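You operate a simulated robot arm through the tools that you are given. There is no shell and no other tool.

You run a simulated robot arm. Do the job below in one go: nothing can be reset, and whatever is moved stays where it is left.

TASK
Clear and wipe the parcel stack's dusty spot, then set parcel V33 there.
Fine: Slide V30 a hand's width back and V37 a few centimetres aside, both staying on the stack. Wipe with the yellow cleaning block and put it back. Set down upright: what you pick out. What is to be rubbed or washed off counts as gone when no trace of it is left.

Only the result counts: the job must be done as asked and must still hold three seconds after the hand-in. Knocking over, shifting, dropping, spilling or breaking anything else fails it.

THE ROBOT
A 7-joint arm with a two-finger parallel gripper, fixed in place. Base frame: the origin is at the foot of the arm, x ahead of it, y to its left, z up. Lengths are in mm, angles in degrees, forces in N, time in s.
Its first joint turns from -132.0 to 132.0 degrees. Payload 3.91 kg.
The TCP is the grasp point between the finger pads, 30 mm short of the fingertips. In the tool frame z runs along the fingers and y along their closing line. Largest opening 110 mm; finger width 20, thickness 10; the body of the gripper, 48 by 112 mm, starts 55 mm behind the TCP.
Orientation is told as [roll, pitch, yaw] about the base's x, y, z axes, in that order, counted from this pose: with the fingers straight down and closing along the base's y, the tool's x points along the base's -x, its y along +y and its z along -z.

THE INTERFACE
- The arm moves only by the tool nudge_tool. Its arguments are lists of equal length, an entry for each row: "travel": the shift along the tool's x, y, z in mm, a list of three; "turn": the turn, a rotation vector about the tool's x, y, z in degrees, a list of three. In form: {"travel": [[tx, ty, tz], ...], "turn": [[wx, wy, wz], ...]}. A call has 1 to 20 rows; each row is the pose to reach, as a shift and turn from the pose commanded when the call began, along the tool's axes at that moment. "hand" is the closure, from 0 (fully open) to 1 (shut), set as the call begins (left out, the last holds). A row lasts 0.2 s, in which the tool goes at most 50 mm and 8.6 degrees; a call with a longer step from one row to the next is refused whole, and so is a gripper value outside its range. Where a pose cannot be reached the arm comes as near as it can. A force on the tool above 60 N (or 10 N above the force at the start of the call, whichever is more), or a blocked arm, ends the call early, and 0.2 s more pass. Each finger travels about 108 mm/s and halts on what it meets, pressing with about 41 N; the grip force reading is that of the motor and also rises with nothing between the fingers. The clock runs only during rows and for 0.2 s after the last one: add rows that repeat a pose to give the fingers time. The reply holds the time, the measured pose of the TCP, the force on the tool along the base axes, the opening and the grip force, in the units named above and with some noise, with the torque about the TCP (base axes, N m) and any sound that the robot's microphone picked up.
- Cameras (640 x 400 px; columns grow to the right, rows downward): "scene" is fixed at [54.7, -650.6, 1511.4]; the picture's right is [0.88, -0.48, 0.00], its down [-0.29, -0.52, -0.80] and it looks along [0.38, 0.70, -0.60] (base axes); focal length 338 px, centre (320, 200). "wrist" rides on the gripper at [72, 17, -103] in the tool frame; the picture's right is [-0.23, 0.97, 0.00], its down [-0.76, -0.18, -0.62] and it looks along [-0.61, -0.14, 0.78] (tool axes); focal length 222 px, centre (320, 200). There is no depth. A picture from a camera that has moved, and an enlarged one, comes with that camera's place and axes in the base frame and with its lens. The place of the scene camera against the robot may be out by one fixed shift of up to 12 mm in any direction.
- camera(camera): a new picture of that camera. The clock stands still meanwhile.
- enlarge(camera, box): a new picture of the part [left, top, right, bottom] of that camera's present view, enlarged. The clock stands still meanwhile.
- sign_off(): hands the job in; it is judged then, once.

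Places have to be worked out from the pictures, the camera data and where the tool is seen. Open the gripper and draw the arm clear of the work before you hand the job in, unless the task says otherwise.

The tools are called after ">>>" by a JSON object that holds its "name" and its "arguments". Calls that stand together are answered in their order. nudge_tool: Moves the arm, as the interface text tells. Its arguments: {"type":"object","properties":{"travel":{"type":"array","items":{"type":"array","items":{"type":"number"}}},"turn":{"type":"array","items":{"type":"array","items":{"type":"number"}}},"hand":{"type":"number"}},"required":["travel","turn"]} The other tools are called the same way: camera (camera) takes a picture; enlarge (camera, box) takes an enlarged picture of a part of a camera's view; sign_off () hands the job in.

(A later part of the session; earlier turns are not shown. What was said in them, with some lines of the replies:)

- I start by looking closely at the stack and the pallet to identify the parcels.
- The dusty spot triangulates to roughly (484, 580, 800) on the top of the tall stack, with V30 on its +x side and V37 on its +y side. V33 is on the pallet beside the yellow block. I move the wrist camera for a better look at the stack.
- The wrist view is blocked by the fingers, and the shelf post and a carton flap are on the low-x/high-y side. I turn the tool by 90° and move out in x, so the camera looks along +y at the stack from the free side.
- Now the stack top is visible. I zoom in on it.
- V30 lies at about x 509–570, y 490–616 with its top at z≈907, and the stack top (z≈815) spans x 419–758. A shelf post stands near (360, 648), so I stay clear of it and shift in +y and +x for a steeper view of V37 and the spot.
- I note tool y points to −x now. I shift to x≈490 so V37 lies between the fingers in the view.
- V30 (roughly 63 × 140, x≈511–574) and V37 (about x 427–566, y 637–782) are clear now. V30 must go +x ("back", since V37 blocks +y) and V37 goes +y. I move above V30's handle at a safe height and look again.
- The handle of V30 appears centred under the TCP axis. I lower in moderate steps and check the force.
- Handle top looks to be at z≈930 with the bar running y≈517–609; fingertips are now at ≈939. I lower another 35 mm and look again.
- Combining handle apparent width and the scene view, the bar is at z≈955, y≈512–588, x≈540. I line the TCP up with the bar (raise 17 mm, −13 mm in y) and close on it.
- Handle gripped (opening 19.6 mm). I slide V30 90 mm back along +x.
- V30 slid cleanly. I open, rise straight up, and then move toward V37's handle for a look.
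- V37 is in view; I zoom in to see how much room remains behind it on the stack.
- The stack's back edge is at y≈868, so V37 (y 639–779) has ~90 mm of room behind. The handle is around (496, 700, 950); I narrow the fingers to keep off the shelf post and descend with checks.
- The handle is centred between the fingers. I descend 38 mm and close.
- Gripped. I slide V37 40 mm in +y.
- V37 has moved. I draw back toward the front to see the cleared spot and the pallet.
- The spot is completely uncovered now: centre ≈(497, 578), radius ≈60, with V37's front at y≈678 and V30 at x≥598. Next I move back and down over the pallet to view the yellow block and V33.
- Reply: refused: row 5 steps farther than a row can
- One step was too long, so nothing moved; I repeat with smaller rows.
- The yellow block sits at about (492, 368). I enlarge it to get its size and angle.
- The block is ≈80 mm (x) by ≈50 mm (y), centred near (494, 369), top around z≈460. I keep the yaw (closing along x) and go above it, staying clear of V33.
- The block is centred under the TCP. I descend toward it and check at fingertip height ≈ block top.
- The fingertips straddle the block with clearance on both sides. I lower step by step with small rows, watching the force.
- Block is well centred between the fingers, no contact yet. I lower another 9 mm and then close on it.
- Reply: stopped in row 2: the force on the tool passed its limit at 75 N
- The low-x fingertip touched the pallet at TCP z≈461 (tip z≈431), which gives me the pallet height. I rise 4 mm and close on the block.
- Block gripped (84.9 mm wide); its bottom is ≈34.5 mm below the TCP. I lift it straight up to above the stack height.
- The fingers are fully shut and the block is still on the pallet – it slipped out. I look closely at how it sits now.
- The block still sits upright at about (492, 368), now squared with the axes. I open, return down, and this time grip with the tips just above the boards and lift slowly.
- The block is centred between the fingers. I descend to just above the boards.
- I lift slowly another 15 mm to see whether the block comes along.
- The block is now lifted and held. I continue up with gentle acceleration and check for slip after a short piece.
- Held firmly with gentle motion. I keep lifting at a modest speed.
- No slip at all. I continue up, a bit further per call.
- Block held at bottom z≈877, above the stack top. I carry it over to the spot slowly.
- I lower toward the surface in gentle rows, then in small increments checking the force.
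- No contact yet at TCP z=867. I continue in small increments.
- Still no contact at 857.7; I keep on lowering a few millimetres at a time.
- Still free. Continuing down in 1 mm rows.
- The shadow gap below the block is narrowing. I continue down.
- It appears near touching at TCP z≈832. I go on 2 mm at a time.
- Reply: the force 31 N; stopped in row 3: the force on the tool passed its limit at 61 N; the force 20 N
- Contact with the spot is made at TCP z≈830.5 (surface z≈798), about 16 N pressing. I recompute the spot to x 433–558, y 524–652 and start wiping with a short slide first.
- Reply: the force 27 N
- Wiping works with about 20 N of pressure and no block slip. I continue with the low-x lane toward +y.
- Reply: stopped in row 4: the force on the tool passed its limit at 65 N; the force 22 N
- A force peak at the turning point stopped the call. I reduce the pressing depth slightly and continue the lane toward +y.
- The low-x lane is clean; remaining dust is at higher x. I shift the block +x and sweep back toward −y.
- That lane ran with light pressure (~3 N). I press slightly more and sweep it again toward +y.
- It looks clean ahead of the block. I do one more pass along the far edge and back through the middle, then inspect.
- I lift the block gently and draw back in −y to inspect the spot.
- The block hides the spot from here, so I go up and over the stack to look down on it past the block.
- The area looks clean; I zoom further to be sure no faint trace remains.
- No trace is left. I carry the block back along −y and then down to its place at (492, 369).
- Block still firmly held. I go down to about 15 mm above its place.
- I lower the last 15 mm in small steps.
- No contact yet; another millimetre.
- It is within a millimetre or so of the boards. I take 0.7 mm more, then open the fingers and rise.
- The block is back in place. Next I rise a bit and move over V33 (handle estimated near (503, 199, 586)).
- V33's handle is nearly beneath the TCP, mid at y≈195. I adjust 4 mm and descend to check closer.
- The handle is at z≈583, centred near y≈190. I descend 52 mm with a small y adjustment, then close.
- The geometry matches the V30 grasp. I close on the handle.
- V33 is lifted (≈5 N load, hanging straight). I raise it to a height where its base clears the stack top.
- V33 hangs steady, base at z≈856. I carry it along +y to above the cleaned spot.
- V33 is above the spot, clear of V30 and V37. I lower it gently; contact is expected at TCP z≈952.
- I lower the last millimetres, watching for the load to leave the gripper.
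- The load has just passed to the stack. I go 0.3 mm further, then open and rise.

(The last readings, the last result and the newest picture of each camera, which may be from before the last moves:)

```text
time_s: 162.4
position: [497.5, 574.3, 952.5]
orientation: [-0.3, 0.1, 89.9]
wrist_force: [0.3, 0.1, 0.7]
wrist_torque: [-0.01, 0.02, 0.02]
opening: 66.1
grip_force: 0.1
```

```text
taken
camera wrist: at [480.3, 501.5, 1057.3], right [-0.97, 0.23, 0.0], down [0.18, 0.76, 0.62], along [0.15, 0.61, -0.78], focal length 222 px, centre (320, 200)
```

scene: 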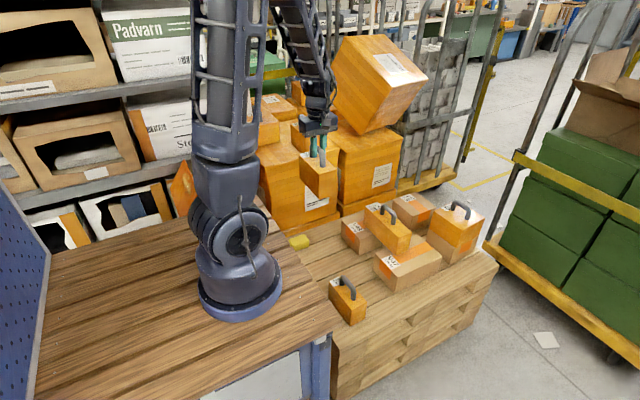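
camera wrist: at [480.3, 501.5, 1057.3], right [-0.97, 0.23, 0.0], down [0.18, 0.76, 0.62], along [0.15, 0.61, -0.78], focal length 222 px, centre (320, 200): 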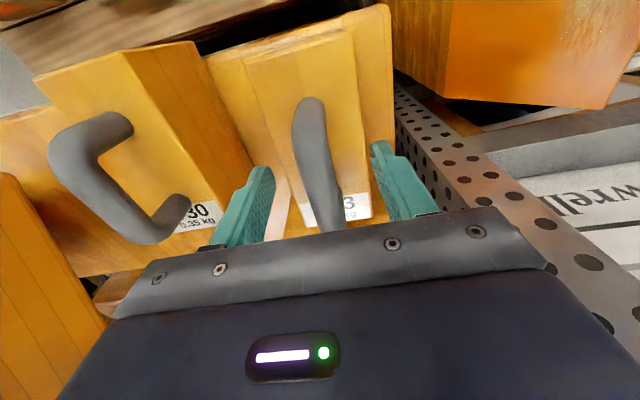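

V33 stands free. I rise straight up and then draw the arm back to inspect everything.

>>> {"name": "nudge_tool", "arguments": {"travel": [[0, 0, -8], [0, 0, -25], [0, 0, -55], [0, 0, -90], [0, 0, -125], [20, 0, -150], [60, 0, -150], [100, 0, -150], [140, 0, -150], [180, 0, -150], [180, 0, -150]], "turn": [[0, 0, 0], [0, 0, 0], [0, 0, 0], [0, 0, 0], [0, 0, 0], [0, 0, 0], [0, 0, 0], [0, 0, 0], [0, 0, 0], [0, 0, 0], [0, 0, 0]]}}

>>> {"name": "camera", "arguments": {"camera": "wrist"}}

>>> {"name": "enlarge", "arguments": {"camera": "wrist", "box": [200, 60, 440, 220]}}

>>> {"name": "camera", "arguments": {"camera": "scene"}}

>>> {"name": "enlarge", "arguments": {"camera": "scene", "box": [230, 80, 370, 190]}}

```text
time_s: 164.8
position: [497.1, 393.6, 1103.4]
orientation: [-0.2, 0.1, 89.8]
wrist_force: [-0.3, 0.6, -0.4]
wrist_torque: [0.0, -0.02, 0.0]
opening: 66.0
grip_force: 0.1
```

```text
taken
camera wrist: at [479.6, 321.2, 1207.9], right [-0.97, 0.23, 0.0], down [0.18, 0.76, 0.62], along [0.15, 0.61, -0.78], focal length 222 px, centre (320, 200)
```

wrist: 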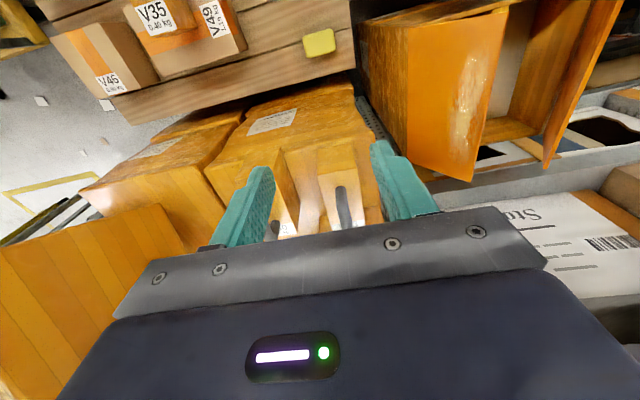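

```text
2.50 times, centred on (320, 140) of wrist
camera zoom: at [479.6, 321.2, 1207.9], right [-0.97, 0.23, 0.0], down [0.18, 0.76, 0.62], along [0.15, 0.61, -0.78], focal length 555 px, centre (320, 350)
```

zoom: 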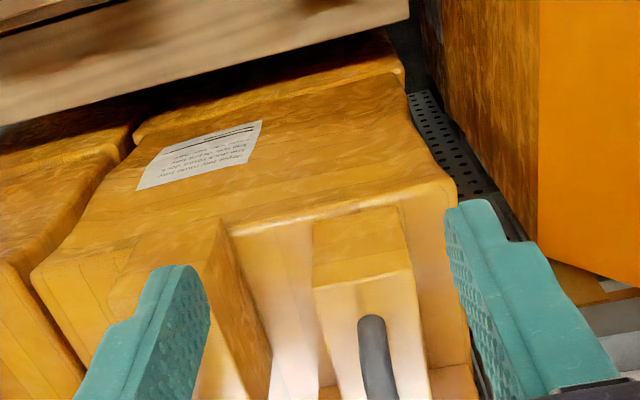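

```text
taken
```

scene: 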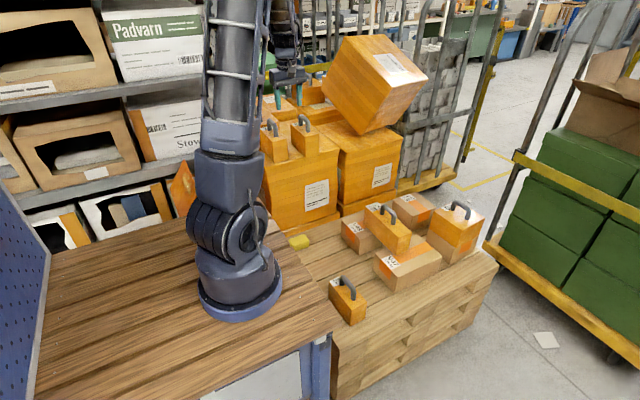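

```text
3.64 times, centred on (300, 135) of scene
camera zoom: at [54.7, -650.6, 1511.4], right [0.88, -0.48, 0.0], down [-0.29, -0.52, -0.8], along [0.38, 0.7, -0.6], focal length 1227 px, centre (393, 436)
```

zoom: 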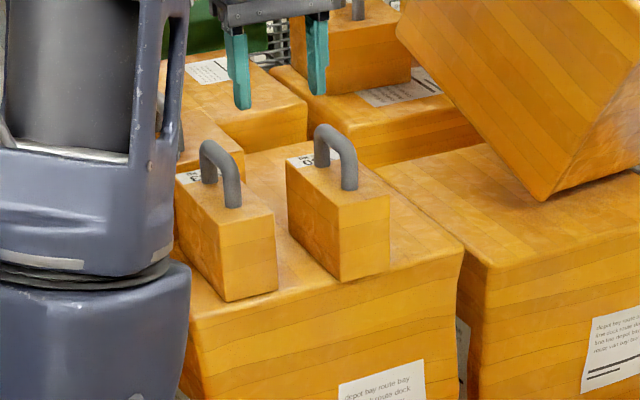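

V33 stands upright on the cleaned spot, V30 and V37 are upright on the stack, and the yellow block is back on the pallet. I open fully and draw the arm further clear before handing in.

>>> {"name": "nudge_tool", "arguments": {"travel": [[30, 0, 0], [65, 0, 0], [100, 0, 0], [120, 0, 0], [120, 0, 0], [120, 0, 0]], "turn": [[0, 0, 0], [0, 0, 0], [0, 0, 0], [0, 0, 0], [0, 0, 0], [0, 0, 0]], "hand": 0}}

>>> {"name": "enlarge", "arguments": {"camera": "scene", "box": [230, 80, 370, 190]}}

>>> {"name": "enlarge", "arguments": {"camera": "scene", "box": [270, 190, 500, 330]}}

```text
time_s: 166.2
position: [496.8, 275.7, 1104.1]
orientation: [-0.2, 0.2, 89.9]
wrist_force: [-0.6, -0.4, -0.5]
wrist_torque: [-0.01, 0.02, -0.02]
opening: 109.6
grip_force: 0.0
```

```text
3.64 times, centred on (300, 135) of scene
camera zoom: at [54.7, -650.6, 1511.4], right [0.88, -0.48, 0.0], down [-0.29, -0.52, -0.8], along [0.38, 0.7, -0.6], focal length 1227 px, centre (393, 436)
```

zoom: 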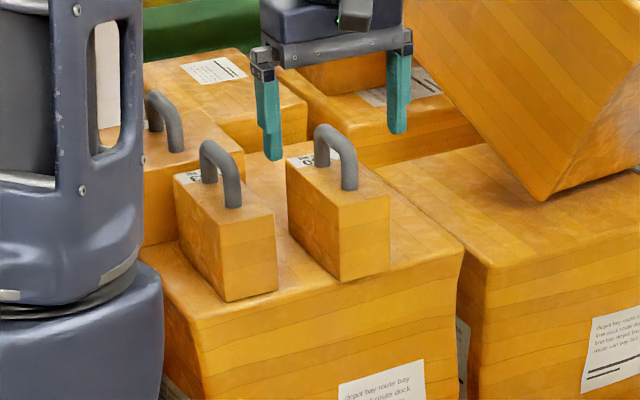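

```text
2.78 times, centred on (385, 260) of scene
camera zoom: at [54.7, -650.6, 1511.4], right [0.88, -0.48, 0.0], down [-0.29, -0.52, -0.8], along [0.38, 0.7, -0.6], focal length 939 px, centre (139, 33)
```

zoom: 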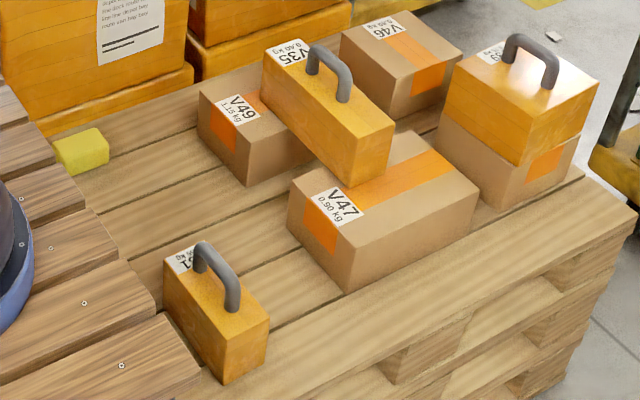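

Everything stands as asked, the gripper is open and the arm is clear. I hand the job in.

>>> {"name": "sign_off", "arguments": {}}

```text
The job is handed in.
```

The job is done and handed in: the dusty spot is cleared and wiped, and V33 stands upright on it.

- **V30:** slid 90 mm in +x. I took "back" as away from the arm, because V37 blocked the other way.
- **V37:** slid 40 mm in +y. Both parcels are still upright on the stack.
- **Wiping:** close-up pictures afterwards showed no trace of the dust.
- **Yellow block:** back on the pallet within a few millimetres of where it was. On the first lift it slipped out of the fingers. It stayed on the pallet, squared a few degrees by the grip.
- **V33:** centred over the spot, with roughly 25 mm to V37 and more to V30.

Two calls touched the force limit: the fingertip on the pallet (75 N) and the block on the stack top (61 N). One wiping pass also stopped, at 65 N. The final pictures show no other parcel moved. I left the gripper open and the arm clear of the work.
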